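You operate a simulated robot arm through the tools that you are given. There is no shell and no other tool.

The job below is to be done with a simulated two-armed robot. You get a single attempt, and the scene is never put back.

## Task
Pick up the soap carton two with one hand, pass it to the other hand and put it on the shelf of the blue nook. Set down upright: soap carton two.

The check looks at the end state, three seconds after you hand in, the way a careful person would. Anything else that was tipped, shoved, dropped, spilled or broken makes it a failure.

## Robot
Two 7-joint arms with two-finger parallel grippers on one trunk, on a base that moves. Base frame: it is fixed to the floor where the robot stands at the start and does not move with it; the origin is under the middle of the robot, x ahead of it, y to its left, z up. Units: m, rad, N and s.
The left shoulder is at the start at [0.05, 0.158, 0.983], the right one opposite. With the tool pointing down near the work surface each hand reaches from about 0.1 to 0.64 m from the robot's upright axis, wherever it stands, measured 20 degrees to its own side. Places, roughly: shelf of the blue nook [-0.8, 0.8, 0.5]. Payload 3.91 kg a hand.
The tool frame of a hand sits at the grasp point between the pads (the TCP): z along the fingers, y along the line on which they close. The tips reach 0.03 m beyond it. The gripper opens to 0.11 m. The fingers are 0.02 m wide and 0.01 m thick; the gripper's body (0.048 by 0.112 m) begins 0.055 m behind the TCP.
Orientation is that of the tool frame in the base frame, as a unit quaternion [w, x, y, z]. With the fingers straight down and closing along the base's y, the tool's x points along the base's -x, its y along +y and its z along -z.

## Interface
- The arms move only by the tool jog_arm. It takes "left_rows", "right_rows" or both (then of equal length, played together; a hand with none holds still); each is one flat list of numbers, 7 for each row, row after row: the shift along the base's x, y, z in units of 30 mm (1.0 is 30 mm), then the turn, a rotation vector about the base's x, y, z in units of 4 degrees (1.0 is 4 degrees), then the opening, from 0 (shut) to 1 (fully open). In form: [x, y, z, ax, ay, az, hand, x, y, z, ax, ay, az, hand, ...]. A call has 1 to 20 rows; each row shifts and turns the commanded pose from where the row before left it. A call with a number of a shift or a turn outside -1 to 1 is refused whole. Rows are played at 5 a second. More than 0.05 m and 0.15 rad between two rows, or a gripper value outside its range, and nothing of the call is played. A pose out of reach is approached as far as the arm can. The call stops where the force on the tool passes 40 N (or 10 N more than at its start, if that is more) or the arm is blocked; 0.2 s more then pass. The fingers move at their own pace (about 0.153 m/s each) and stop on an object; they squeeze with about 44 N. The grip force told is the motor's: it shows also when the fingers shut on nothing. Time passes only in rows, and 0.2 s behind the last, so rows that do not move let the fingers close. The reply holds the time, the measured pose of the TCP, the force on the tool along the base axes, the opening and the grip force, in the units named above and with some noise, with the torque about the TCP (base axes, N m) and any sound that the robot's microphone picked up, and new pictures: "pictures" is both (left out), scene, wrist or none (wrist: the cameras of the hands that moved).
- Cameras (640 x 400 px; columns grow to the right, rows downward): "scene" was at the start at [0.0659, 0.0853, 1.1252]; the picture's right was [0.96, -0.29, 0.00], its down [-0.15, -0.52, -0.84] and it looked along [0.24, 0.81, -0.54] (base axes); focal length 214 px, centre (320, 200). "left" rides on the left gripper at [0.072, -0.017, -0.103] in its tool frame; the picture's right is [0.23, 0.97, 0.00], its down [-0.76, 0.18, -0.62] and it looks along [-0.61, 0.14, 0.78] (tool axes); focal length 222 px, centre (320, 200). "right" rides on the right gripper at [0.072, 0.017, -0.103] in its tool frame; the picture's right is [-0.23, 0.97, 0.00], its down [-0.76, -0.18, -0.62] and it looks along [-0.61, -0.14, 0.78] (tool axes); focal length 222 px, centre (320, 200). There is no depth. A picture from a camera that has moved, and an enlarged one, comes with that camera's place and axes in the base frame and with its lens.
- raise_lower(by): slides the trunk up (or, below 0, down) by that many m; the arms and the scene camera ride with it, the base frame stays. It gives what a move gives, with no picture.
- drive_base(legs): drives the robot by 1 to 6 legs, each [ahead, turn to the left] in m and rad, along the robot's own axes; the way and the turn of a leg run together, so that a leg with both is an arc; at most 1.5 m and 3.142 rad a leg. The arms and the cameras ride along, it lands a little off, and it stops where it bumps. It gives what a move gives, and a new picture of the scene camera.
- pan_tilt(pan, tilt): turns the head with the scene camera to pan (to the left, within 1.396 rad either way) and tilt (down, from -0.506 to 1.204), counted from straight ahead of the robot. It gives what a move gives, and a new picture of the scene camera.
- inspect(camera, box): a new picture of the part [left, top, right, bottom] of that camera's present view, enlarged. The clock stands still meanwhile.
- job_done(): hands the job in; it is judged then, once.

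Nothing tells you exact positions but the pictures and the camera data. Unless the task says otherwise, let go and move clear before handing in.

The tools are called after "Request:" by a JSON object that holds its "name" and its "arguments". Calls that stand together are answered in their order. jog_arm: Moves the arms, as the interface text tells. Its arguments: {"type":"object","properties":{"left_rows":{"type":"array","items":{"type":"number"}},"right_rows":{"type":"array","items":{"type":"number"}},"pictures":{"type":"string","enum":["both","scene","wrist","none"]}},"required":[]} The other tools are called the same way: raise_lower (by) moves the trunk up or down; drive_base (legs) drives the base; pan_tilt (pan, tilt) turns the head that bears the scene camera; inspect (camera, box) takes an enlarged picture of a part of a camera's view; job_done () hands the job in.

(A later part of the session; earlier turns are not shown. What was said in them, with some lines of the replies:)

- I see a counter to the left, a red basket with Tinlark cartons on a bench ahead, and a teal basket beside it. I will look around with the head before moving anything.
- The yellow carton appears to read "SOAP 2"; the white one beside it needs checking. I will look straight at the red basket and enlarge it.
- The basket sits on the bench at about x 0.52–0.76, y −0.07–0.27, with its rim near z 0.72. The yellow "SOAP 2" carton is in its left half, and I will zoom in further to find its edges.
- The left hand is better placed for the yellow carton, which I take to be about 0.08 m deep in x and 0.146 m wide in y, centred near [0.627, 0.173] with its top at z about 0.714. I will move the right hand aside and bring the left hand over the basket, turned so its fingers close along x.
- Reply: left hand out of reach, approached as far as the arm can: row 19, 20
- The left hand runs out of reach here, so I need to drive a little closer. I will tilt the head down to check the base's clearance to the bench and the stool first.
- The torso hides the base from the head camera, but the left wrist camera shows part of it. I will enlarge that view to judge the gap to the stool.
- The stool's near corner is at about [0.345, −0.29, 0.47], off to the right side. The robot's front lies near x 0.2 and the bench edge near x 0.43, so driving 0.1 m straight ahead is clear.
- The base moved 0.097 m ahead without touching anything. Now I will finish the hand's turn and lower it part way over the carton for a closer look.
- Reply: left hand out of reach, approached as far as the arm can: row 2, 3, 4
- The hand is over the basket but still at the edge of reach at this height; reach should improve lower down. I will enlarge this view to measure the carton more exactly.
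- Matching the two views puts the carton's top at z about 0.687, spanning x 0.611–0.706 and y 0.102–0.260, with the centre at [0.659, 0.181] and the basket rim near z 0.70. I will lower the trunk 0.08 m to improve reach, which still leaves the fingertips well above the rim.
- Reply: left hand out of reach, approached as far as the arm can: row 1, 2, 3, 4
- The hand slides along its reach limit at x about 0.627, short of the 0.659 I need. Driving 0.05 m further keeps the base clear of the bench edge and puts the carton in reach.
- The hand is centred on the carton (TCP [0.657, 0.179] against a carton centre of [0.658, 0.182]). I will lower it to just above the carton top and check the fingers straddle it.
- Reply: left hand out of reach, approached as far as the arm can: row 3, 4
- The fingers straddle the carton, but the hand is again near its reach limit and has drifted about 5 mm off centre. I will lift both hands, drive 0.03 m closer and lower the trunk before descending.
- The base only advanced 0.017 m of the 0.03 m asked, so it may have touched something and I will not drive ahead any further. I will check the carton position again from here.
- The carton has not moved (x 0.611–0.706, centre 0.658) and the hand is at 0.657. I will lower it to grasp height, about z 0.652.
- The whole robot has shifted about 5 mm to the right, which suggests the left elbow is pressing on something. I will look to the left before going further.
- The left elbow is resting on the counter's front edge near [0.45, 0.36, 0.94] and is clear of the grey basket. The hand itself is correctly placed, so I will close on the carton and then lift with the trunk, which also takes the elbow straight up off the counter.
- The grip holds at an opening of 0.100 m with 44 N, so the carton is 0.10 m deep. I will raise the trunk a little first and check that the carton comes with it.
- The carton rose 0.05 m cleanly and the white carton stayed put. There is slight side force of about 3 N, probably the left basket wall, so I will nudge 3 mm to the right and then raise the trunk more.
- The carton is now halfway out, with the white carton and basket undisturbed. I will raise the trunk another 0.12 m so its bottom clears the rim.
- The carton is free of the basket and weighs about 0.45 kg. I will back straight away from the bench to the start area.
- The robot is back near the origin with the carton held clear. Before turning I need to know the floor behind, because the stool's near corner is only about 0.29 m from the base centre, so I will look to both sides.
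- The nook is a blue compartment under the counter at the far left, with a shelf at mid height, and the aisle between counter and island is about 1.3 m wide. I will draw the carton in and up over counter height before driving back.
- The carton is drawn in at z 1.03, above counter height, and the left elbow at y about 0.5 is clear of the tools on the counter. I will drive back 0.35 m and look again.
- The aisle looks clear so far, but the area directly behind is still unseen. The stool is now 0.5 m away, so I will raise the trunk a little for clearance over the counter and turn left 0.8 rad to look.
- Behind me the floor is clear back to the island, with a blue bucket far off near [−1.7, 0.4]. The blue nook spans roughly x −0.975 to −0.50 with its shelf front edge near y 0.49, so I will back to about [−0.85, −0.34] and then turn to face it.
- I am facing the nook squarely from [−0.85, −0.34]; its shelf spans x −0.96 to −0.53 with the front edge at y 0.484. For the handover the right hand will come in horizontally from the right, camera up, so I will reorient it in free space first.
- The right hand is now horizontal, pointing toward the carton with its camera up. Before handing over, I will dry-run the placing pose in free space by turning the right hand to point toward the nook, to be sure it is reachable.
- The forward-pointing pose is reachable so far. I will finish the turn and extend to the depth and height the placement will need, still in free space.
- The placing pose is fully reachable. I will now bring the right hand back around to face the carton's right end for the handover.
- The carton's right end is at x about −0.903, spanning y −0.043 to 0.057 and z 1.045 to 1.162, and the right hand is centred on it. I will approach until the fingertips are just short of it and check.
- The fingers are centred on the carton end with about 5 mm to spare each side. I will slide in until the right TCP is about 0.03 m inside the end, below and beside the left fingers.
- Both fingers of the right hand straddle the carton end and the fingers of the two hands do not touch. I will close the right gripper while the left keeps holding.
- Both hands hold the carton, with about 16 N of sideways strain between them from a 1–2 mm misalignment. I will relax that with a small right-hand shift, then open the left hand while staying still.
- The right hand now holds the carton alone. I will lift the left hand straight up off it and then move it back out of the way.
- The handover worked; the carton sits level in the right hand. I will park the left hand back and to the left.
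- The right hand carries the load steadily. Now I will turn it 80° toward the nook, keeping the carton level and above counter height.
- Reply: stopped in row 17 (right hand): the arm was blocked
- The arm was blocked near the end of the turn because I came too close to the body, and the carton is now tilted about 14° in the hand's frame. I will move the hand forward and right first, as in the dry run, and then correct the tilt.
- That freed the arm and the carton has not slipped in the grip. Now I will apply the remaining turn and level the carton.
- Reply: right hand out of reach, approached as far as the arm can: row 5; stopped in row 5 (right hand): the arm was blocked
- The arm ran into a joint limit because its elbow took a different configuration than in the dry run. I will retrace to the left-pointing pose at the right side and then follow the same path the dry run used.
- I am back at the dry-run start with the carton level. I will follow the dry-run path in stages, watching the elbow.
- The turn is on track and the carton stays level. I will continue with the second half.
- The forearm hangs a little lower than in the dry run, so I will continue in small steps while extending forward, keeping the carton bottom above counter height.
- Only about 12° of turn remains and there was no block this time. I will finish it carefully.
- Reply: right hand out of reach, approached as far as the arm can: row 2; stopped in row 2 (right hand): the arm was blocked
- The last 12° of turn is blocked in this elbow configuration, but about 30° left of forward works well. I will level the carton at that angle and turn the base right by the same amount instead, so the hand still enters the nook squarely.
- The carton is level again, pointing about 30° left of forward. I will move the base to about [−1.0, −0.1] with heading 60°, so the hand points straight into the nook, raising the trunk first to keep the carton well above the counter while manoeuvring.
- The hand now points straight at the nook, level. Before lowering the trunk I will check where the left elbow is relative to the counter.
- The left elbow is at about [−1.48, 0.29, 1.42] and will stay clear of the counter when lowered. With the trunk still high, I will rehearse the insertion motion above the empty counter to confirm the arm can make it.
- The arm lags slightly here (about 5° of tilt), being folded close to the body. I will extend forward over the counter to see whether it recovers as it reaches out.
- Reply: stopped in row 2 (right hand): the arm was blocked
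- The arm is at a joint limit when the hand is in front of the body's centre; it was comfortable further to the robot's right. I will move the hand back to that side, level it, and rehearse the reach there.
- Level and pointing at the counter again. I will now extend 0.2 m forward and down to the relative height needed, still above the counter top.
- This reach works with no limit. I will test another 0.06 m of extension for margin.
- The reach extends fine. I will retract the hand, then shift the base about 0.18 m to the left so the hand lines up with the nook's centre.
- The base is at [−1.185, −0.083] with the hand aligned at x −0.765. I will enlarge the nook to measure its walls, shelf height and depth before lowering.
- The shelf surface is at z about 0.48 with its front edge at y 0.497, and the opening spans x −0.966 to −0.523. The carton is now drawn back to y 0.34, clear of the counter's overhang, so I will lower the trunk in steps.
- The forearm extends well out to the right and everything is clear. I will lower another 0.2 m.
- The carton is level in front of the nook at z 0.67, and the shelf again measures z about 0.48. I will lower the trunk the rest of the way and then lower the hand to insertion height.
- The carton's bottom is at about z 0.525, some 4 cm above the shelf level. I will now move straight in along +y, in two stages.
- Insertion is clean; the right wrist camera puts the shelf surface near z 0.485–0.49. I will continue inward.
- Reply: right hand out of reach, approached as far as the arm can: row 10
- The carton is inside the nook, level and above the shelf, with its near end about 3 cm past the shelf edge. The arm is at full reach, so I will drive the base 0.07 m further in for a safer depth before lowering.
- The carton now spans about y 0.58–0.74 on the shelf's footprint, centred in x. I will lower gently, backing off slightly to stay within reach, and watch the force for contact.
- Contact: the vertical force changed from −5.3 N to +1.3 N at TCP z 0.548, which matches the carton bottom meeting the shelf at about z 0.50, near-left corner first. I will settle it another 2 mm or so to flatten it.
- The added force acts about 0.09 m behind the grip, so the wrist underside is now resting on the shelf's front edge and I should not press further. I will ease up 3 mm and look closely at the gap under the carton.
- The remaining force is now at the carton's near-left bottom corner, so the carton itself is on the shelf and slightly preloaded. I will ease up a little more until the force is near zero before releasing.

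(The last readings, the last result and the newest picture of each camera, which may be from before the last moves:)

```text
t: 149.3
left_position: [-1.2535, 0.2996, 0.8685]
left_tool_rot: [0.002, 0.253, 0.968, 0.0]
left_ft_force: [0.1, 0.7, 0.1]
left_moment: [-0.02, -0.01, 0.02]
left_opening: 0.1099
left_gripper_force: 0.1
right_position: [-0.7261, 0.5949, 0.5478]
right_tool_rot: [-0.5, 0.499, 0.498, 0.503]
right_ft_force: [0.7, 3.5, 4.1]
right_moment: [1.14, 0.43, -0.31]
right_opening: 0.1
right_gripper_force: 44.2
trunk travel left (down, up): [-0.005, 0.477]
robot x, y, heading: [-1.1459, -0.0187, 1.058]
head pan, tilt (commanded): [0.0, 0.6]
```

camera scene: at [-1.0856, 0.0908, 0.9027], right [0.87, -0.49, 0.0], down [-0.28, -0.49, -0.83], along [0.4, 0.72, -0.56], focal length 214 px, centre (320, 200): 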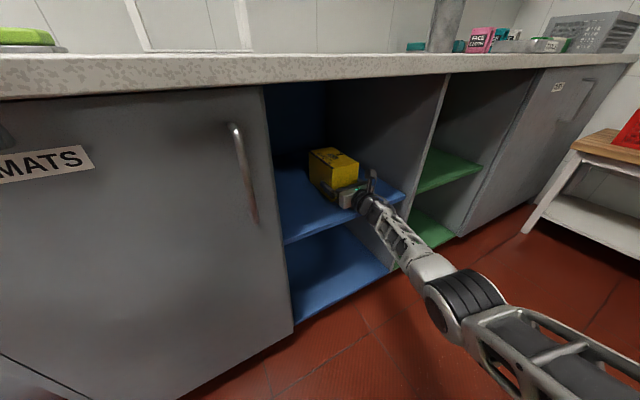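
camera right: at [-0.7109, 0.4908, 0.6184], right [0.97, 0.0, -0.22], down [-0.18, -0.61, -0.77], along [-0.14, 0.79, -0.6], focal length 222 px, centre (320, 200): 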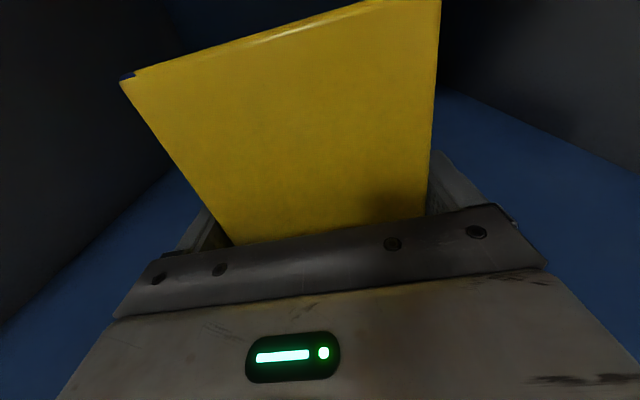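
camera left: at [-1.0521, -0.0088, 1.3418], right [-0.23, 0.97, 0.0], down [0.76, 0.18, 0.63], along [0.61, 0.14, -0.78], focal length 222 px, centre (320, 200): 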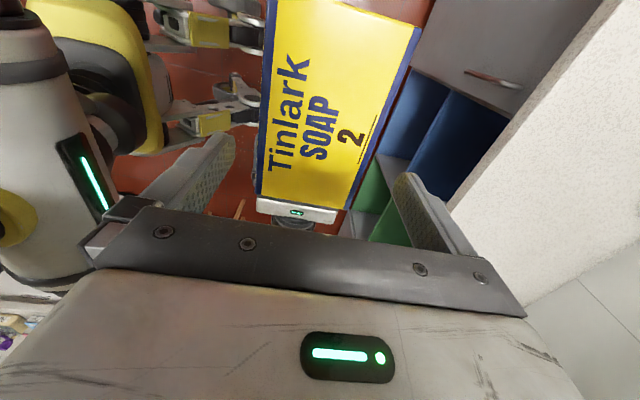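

The contact has shifted to the far-left bottom edge with little force, so the carton is essentially flat on the shelf. I will open the right hand while holding still.

Request:
{"name": "jog_arm", "arguments": {"right_rows": [0, 0, 0, 0, 0.15, 0, 0, 0, 0, 0, 0, 0, 0, 0.92, 0, 0, 0, 0, 0, 0, 0.95, 0, 0, 0, 0, 0, 0, 1, 0, 0, 0, 0, 0, 0, 1]}}

Request:
{"name": "inspect", "arguments": {"camera": "scene", "box": [290, 120, 400, 210]}}

```text
t: 150.5
left_position: [-1.2536, 0.2995, 0.867]
left_tool_rot: [0.002, 0.252, 0.968, 0.0]
left_ft_force: [-0.2, -0.3, -0.2]
left_moment: [0.02, -0.03, -0.01]
left_opening: 0.1098
left_gripper_force: 0.0
right_position: [-0.7261, 0.5955, 0.547]
right_tool_rot: [0.503, -0.502, -0.495, -0.5]
right_ft_force: [0.3, -1.5, 2.8]
right_moment: [-0.33, -0.09, 0.1]
right_opening: 0.1099
right_gripper_force: 0.0
trunk travel left (down, up): [-0.005, 0.477]
robot x, y, heading: [-1.1507, -0.0229, 1.066]
head pan, tilt (commanded): [0.0, 0.6]
camera scene: at [-1.0857, 0.0906, 0.9026], right [0.87, -0.49, 0.0], down [-0.28, -0.49, -0.83], along [0.4, 0.72, -0.56], focal length 214 px, centre (320, 200)
camera right: at [-0.7103, 0.4906, 0.6184], right [0.97, 0.0, -0.24], down [-0.19, -0.62, -0.76], along [-0.14, 0.79, -0.6], focal length 222 px, centre (320, 200)
```

scene: 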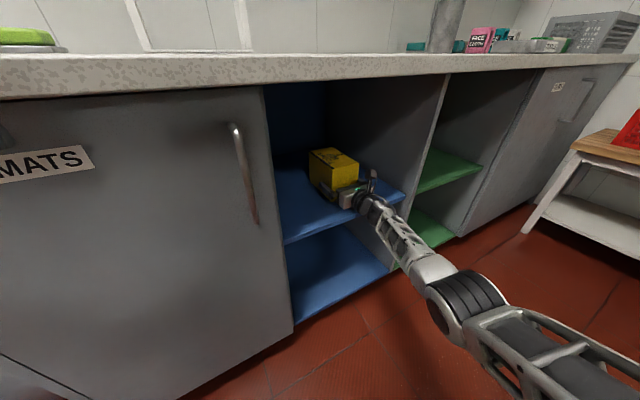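
right: 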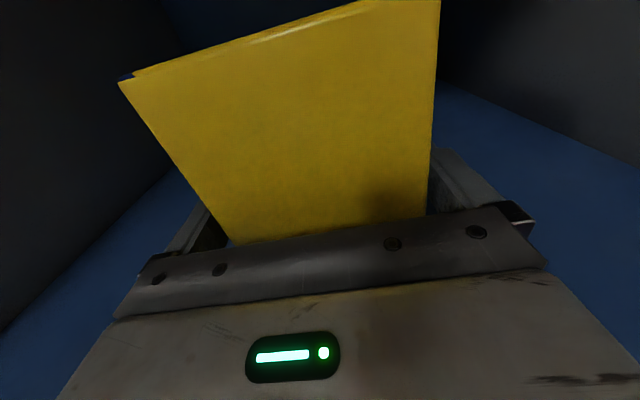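

```text
4.44 times, centred on (345, 165) of scene
camera zoom: at [-1.0857, 0.0906, 0.9026], right [0.87, -0.49, 0.0], down [-0.28, -0.49, -0.83], along [0.4, 0.72, -0.56], focal length 953 px, centre (209, 356)
```

zoom: 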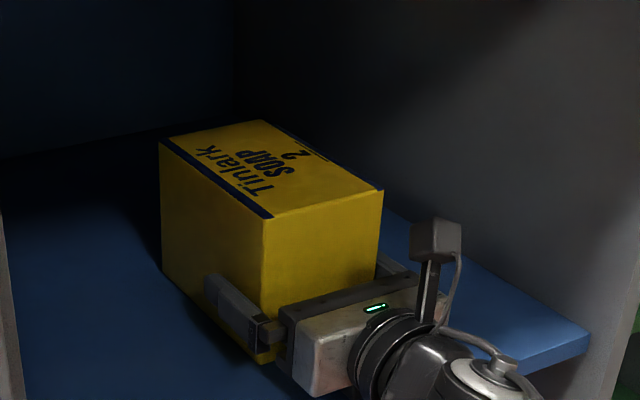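

The carton is free and standing flat on the shelf, label up as it stood before. I will raise the hand a few millimetres off the shelf edge and withdraw straight back.

Request:
{"name": "jog_arm", "arguments": {"right_rows": [0, 0, 0.15, 0, 0, 0, 1, 0, -0.2, 0.05, 0, 0, 0, 1, 0, -0.4, 0, 0, 0, 0, 1, 0, -0.6, 0, 0, 0, 0, 1, 0, -0.6, 0, 0, 0, 0, 1, 0, -0.6, 0, 0, 0, 0, 1, 0, -0.6, 0, 0, 0, 0, 1, 0, 0, 0, 0, 0, 0, 1]}}

```text
t: 152.3
left_position: [-1.2538, 0.2991, 0.8675]
left_tool_rot: [0.003, 0.252, 0.968, 0.0]
left_ft_force: [-0.9, -0.1, -0.8]
left_moment: [-0.03, -0.01, -0.03]
left_opening: 0.1103
left_gripper_force: 0.0
right_position: [-0.7263, 0.5065, 0.5532]
right_tool_rot: [-0.502, 0.502, 0.496, 0.5]
right_ft_force: [0.2, -0.1, 0.0]
right_moment: [0.03, -0.01, 0.02]
right_opening: 0.1102
right_gripper_force: 0.1
trunk travel left (down, up): [-0.005, 0.477]
robot x, y, heading: [-1.1492, -0.0199, 1.065]
head pan, tilt (commanded): [0.0, 0.6]
camera scene: at [-1.0856, 0.0907, 0.9026], right [0.87, -0.49, 0.0], down [-0.28, -0.49, -0.83], along [0.4, 0.72, -0.56], focal length 214 px, centre (320, 200)
camera right: at [-0.7107, 0.4015, 0.6243], right [0.97, 0.0, -0.24], down [-0.19, -0.62, -0.76], along [-0.14, 0.79, -0.6], focal length 222 px, centre (320, 200)
```

scene: 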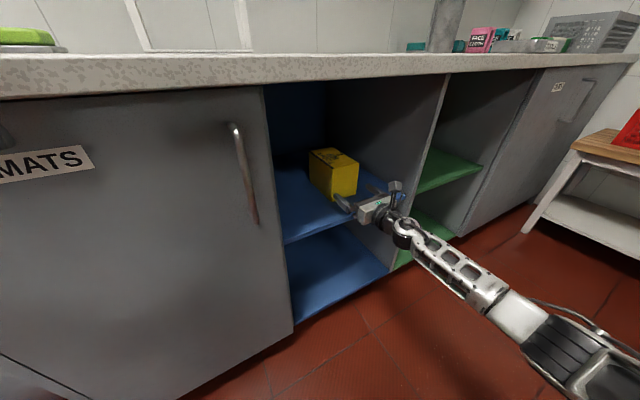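
right: 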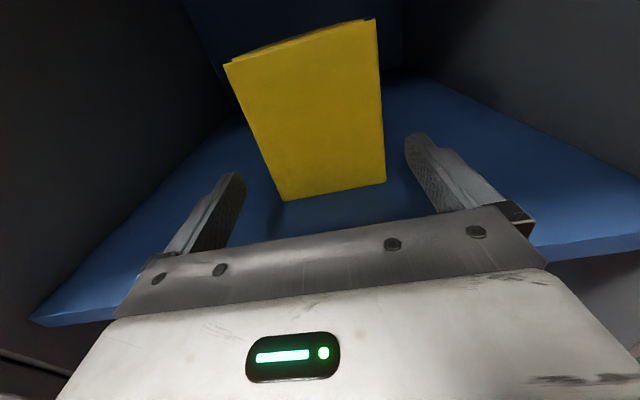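

The fingers are clear of the carton and it did not move. I will withdraw the hand fully from the nook.

Request:
{"name": "jog_arm", "arguments": {"right_rows": [0, -0.9, 0, 0, 0, 0, 1, 0, -0.9, 0, 0, 0, 0, 1, 0, -0.9, 0, 0, 0, 0, 1, 0, -0.9, 0, 0, 0, 0, 1, 0, -0.9, 0, 0, 0, 0, 1, 0, -0.9, 0, 0, 0, 0, 1, 0, -0.9, 0, 0, 0, 0, 1, 0, -0.9, 0, 0, 0, 0, 1, 0, 0, 0, 0, 0, 0, 1]}}

Request:
{"name": "inspect", "arguments": {"camera": "scene", "box": [260, 80, 440, 240]}}

Request:
{"name": "inspect", "arguments": {"camera": "right", "box": [140, 0, 500, 230]}}

```text
t: 154.3
left_position: [-1.2533, 0.2986, 0.8691]
left_tool_rot: [0.001, 0.252, 0.968, -0.001]
left_ft_force: [0.1, -0.6, -0.3]
left_moment: [0.01, 0.01, -0.06]
left_opening: 0.1101
left_gripper_force: 0.0
right_position: [-0.7255, 0.2884, 0.5549]
right_tool_rot: [0.502, -0.502, -0.495, -0.5]
right_ft_force: [0.3, 0.6, 0.1]
right_moment: [-0.02, 0.02, 0.02]
right_opening: 0.11
right_gripper_force: 0.0
trunk travel left (down, up): [-0.005, 0.477]
robot x, y, heading: [-1.1455, -0.0187, 1.062]
head pan, tilt (commanded): [0.0, 0.6]
camera scene: at [-1.0856, 0.0907, 0.9026], right [0.87, -0.49, 0.0], down [-0.28, -0.49, -0.83], along [0.4, 0.72, -0.56], focal length 214 px, centre (320, 200)
camera right: at [-0.7092, 0.1837, 0.6258], right [0.97, 0.0, -0.24], down [-0.19, -0.62, -0.76], along [-0.14, 0.79, -0.6], focal length 222 px, centre (320, 200)
```

scene: 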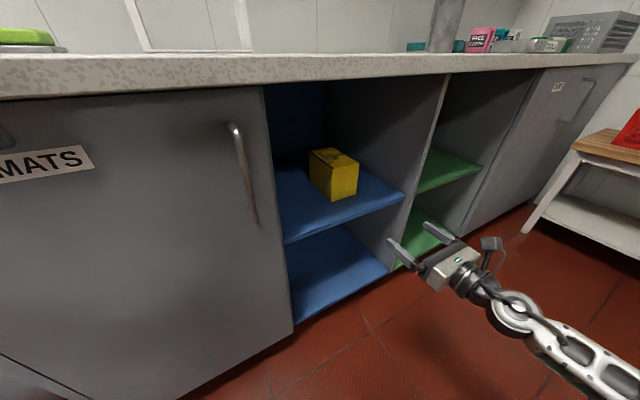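
right: 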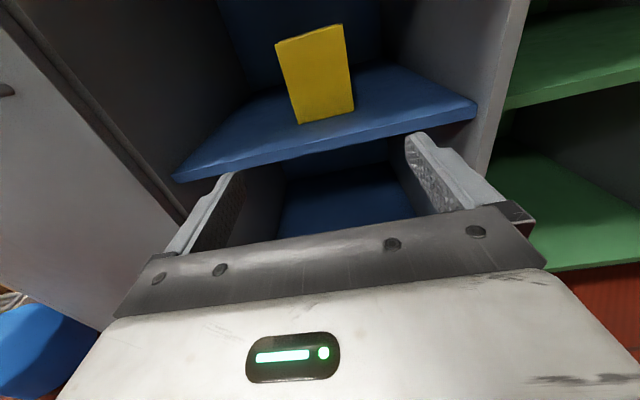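

```text
2.50 times, centred on (350, 160) of scene
camera zoom: at [-1.0856, 0.0907, 0.9026], right [0.87, -0.49, 0.0], down [-0.28, -0.49, -0.83], along [0.4, 0.72, -0.56], focal length 536 px, centre (245, 300)
```

zoom: 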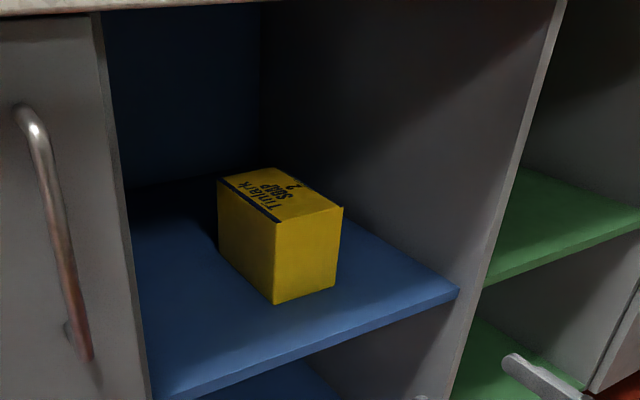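

```text
1.74 times, centred on (320, 115) of right
camera zoom: at [-0.7092, 0.1837, 0.6258], right [0.97, 0.0, -0.24], down [-0.19, -0.62, -0.76], along [-0.14, 0.79, -0.6], focal length 386 px, centre (320, 348)
```

zoom: 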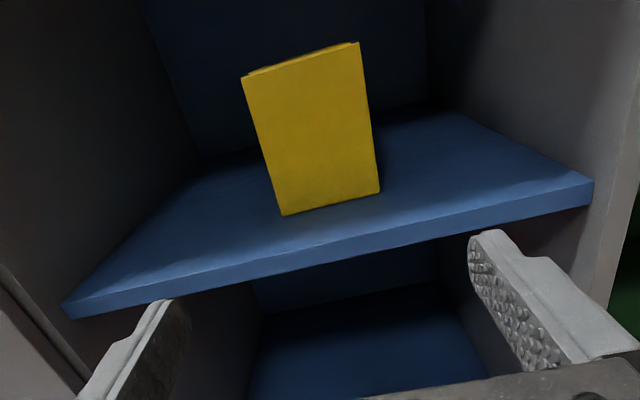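

The carton stands upright on the blue nook's shelf, well inside the front edge, and both hands are clear. I will take one last look over the counter and bench to confirm nothing else was disturbed.

Request:
{"name": "pan_tilt", "arguments": {"pan": -0.6, "tilt": 0.3}}

Request:
{"name": "inspect", "arguments": {"camera": "scene", "box": [60, 40, 460, 290]}}

```text
t: 155.3
left_position: [-1.2542, 0.299, 0.8693]
left_tool_rot: [0.002, 0.253, 0.968, -0.001]
left_ft_force: [-0.7, 0.5, -0.3]
left_moment: [0.0, -0.02, -0.01]
left_opening: 0.1099
left_gripper_force: 0.0
right_position: [-0.7264, 0.2892, 0.5549]
right_tool_rot: [-0.502, 0.502, 0.495, 0.5]
right_ft_force: [0.3, 0.5, -1.0]
right_moment: [0.01, 0.01, -0.01]
right_opening: 0.11
right_gripper_force: 0.0
trunk travel left (down, up): [-0.005, 0.477]
robot x, y, heading: [-1.149, -0.0236, 1.059]
head pan, tilt (commanded): [-0.6, 0.3]
camera scene: at [-1.0451, 0.0552, 0.93], right [0.45, -0.9, 0.0], down [-0.27, -0.13, -0.96], along [0.86, 0.42, -0.3], focal length 214 px, centre (320, 200)
```

scene: 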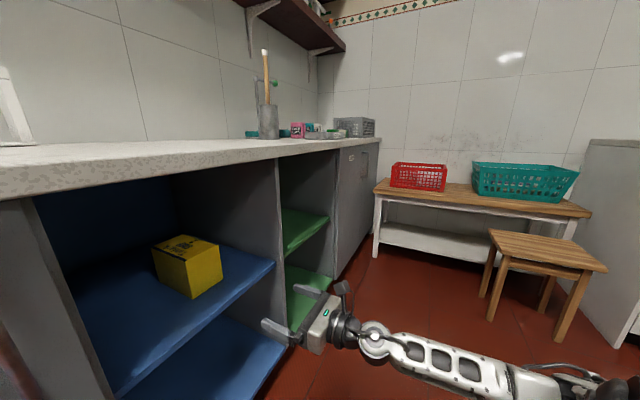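

```text
1.60 times, centred on (260, 165) of scene
camera zoom: at [-1.0451, 0.0552, 0.93], right [0.45, -0.9, 0.0], down [-0.27, -0.13, -0.96], along [0.86, 0.42, -0.3], focal length 343 px, centre (416, 256)
```

zoom: 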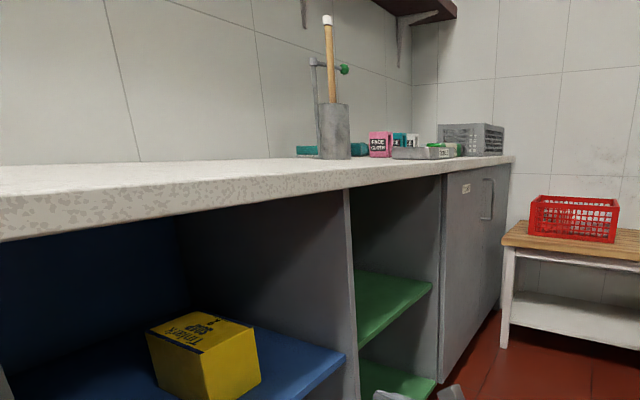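

The yellow "SOAP 2" carton stands upright on the blue nook's shelf. The baskets, stool, bench and counter items are all in place, and both hands are empty and clear, so I am handing the job in.

Request:
{"name": "job_done", "arguments": {}}

```text
The job is handed in.
```

Soap carton two is standing on the shelf of the blue nook, and I have handed the job in. The left hand lifted it out of the red basket, passed it to the right hand in mid-air, and the right hand set it down about 7 cm inside the shelf's front edge. No verdict has come back yet.

- **Upright:** I kept the carton the way it stood in the basket, with the "Tinlark SOAP 2" label on top. The two side faces I saw up close were plain, so I took that as upright.
- **Contact with the counter:** While reaching into the basket, the left elbow pressed on the counter's front edge. It lifted clear when I raised the carton, and I saw nothing on the counter move.
- **Possible contact at the bench:** One short drive toward the bench stopped early, at about 17 mm of the 30 mm asked, so the base may have touched something. The carton in the basket measured in the same place before and after.
- **Contact with the shelf:** The right wrist rested briefly on the shelf's front edge during the set-down. I eased it off before letting go.

A last look showed the baskets, bench, stool and counter items where they were. Both hands are empty and clear of the nook.
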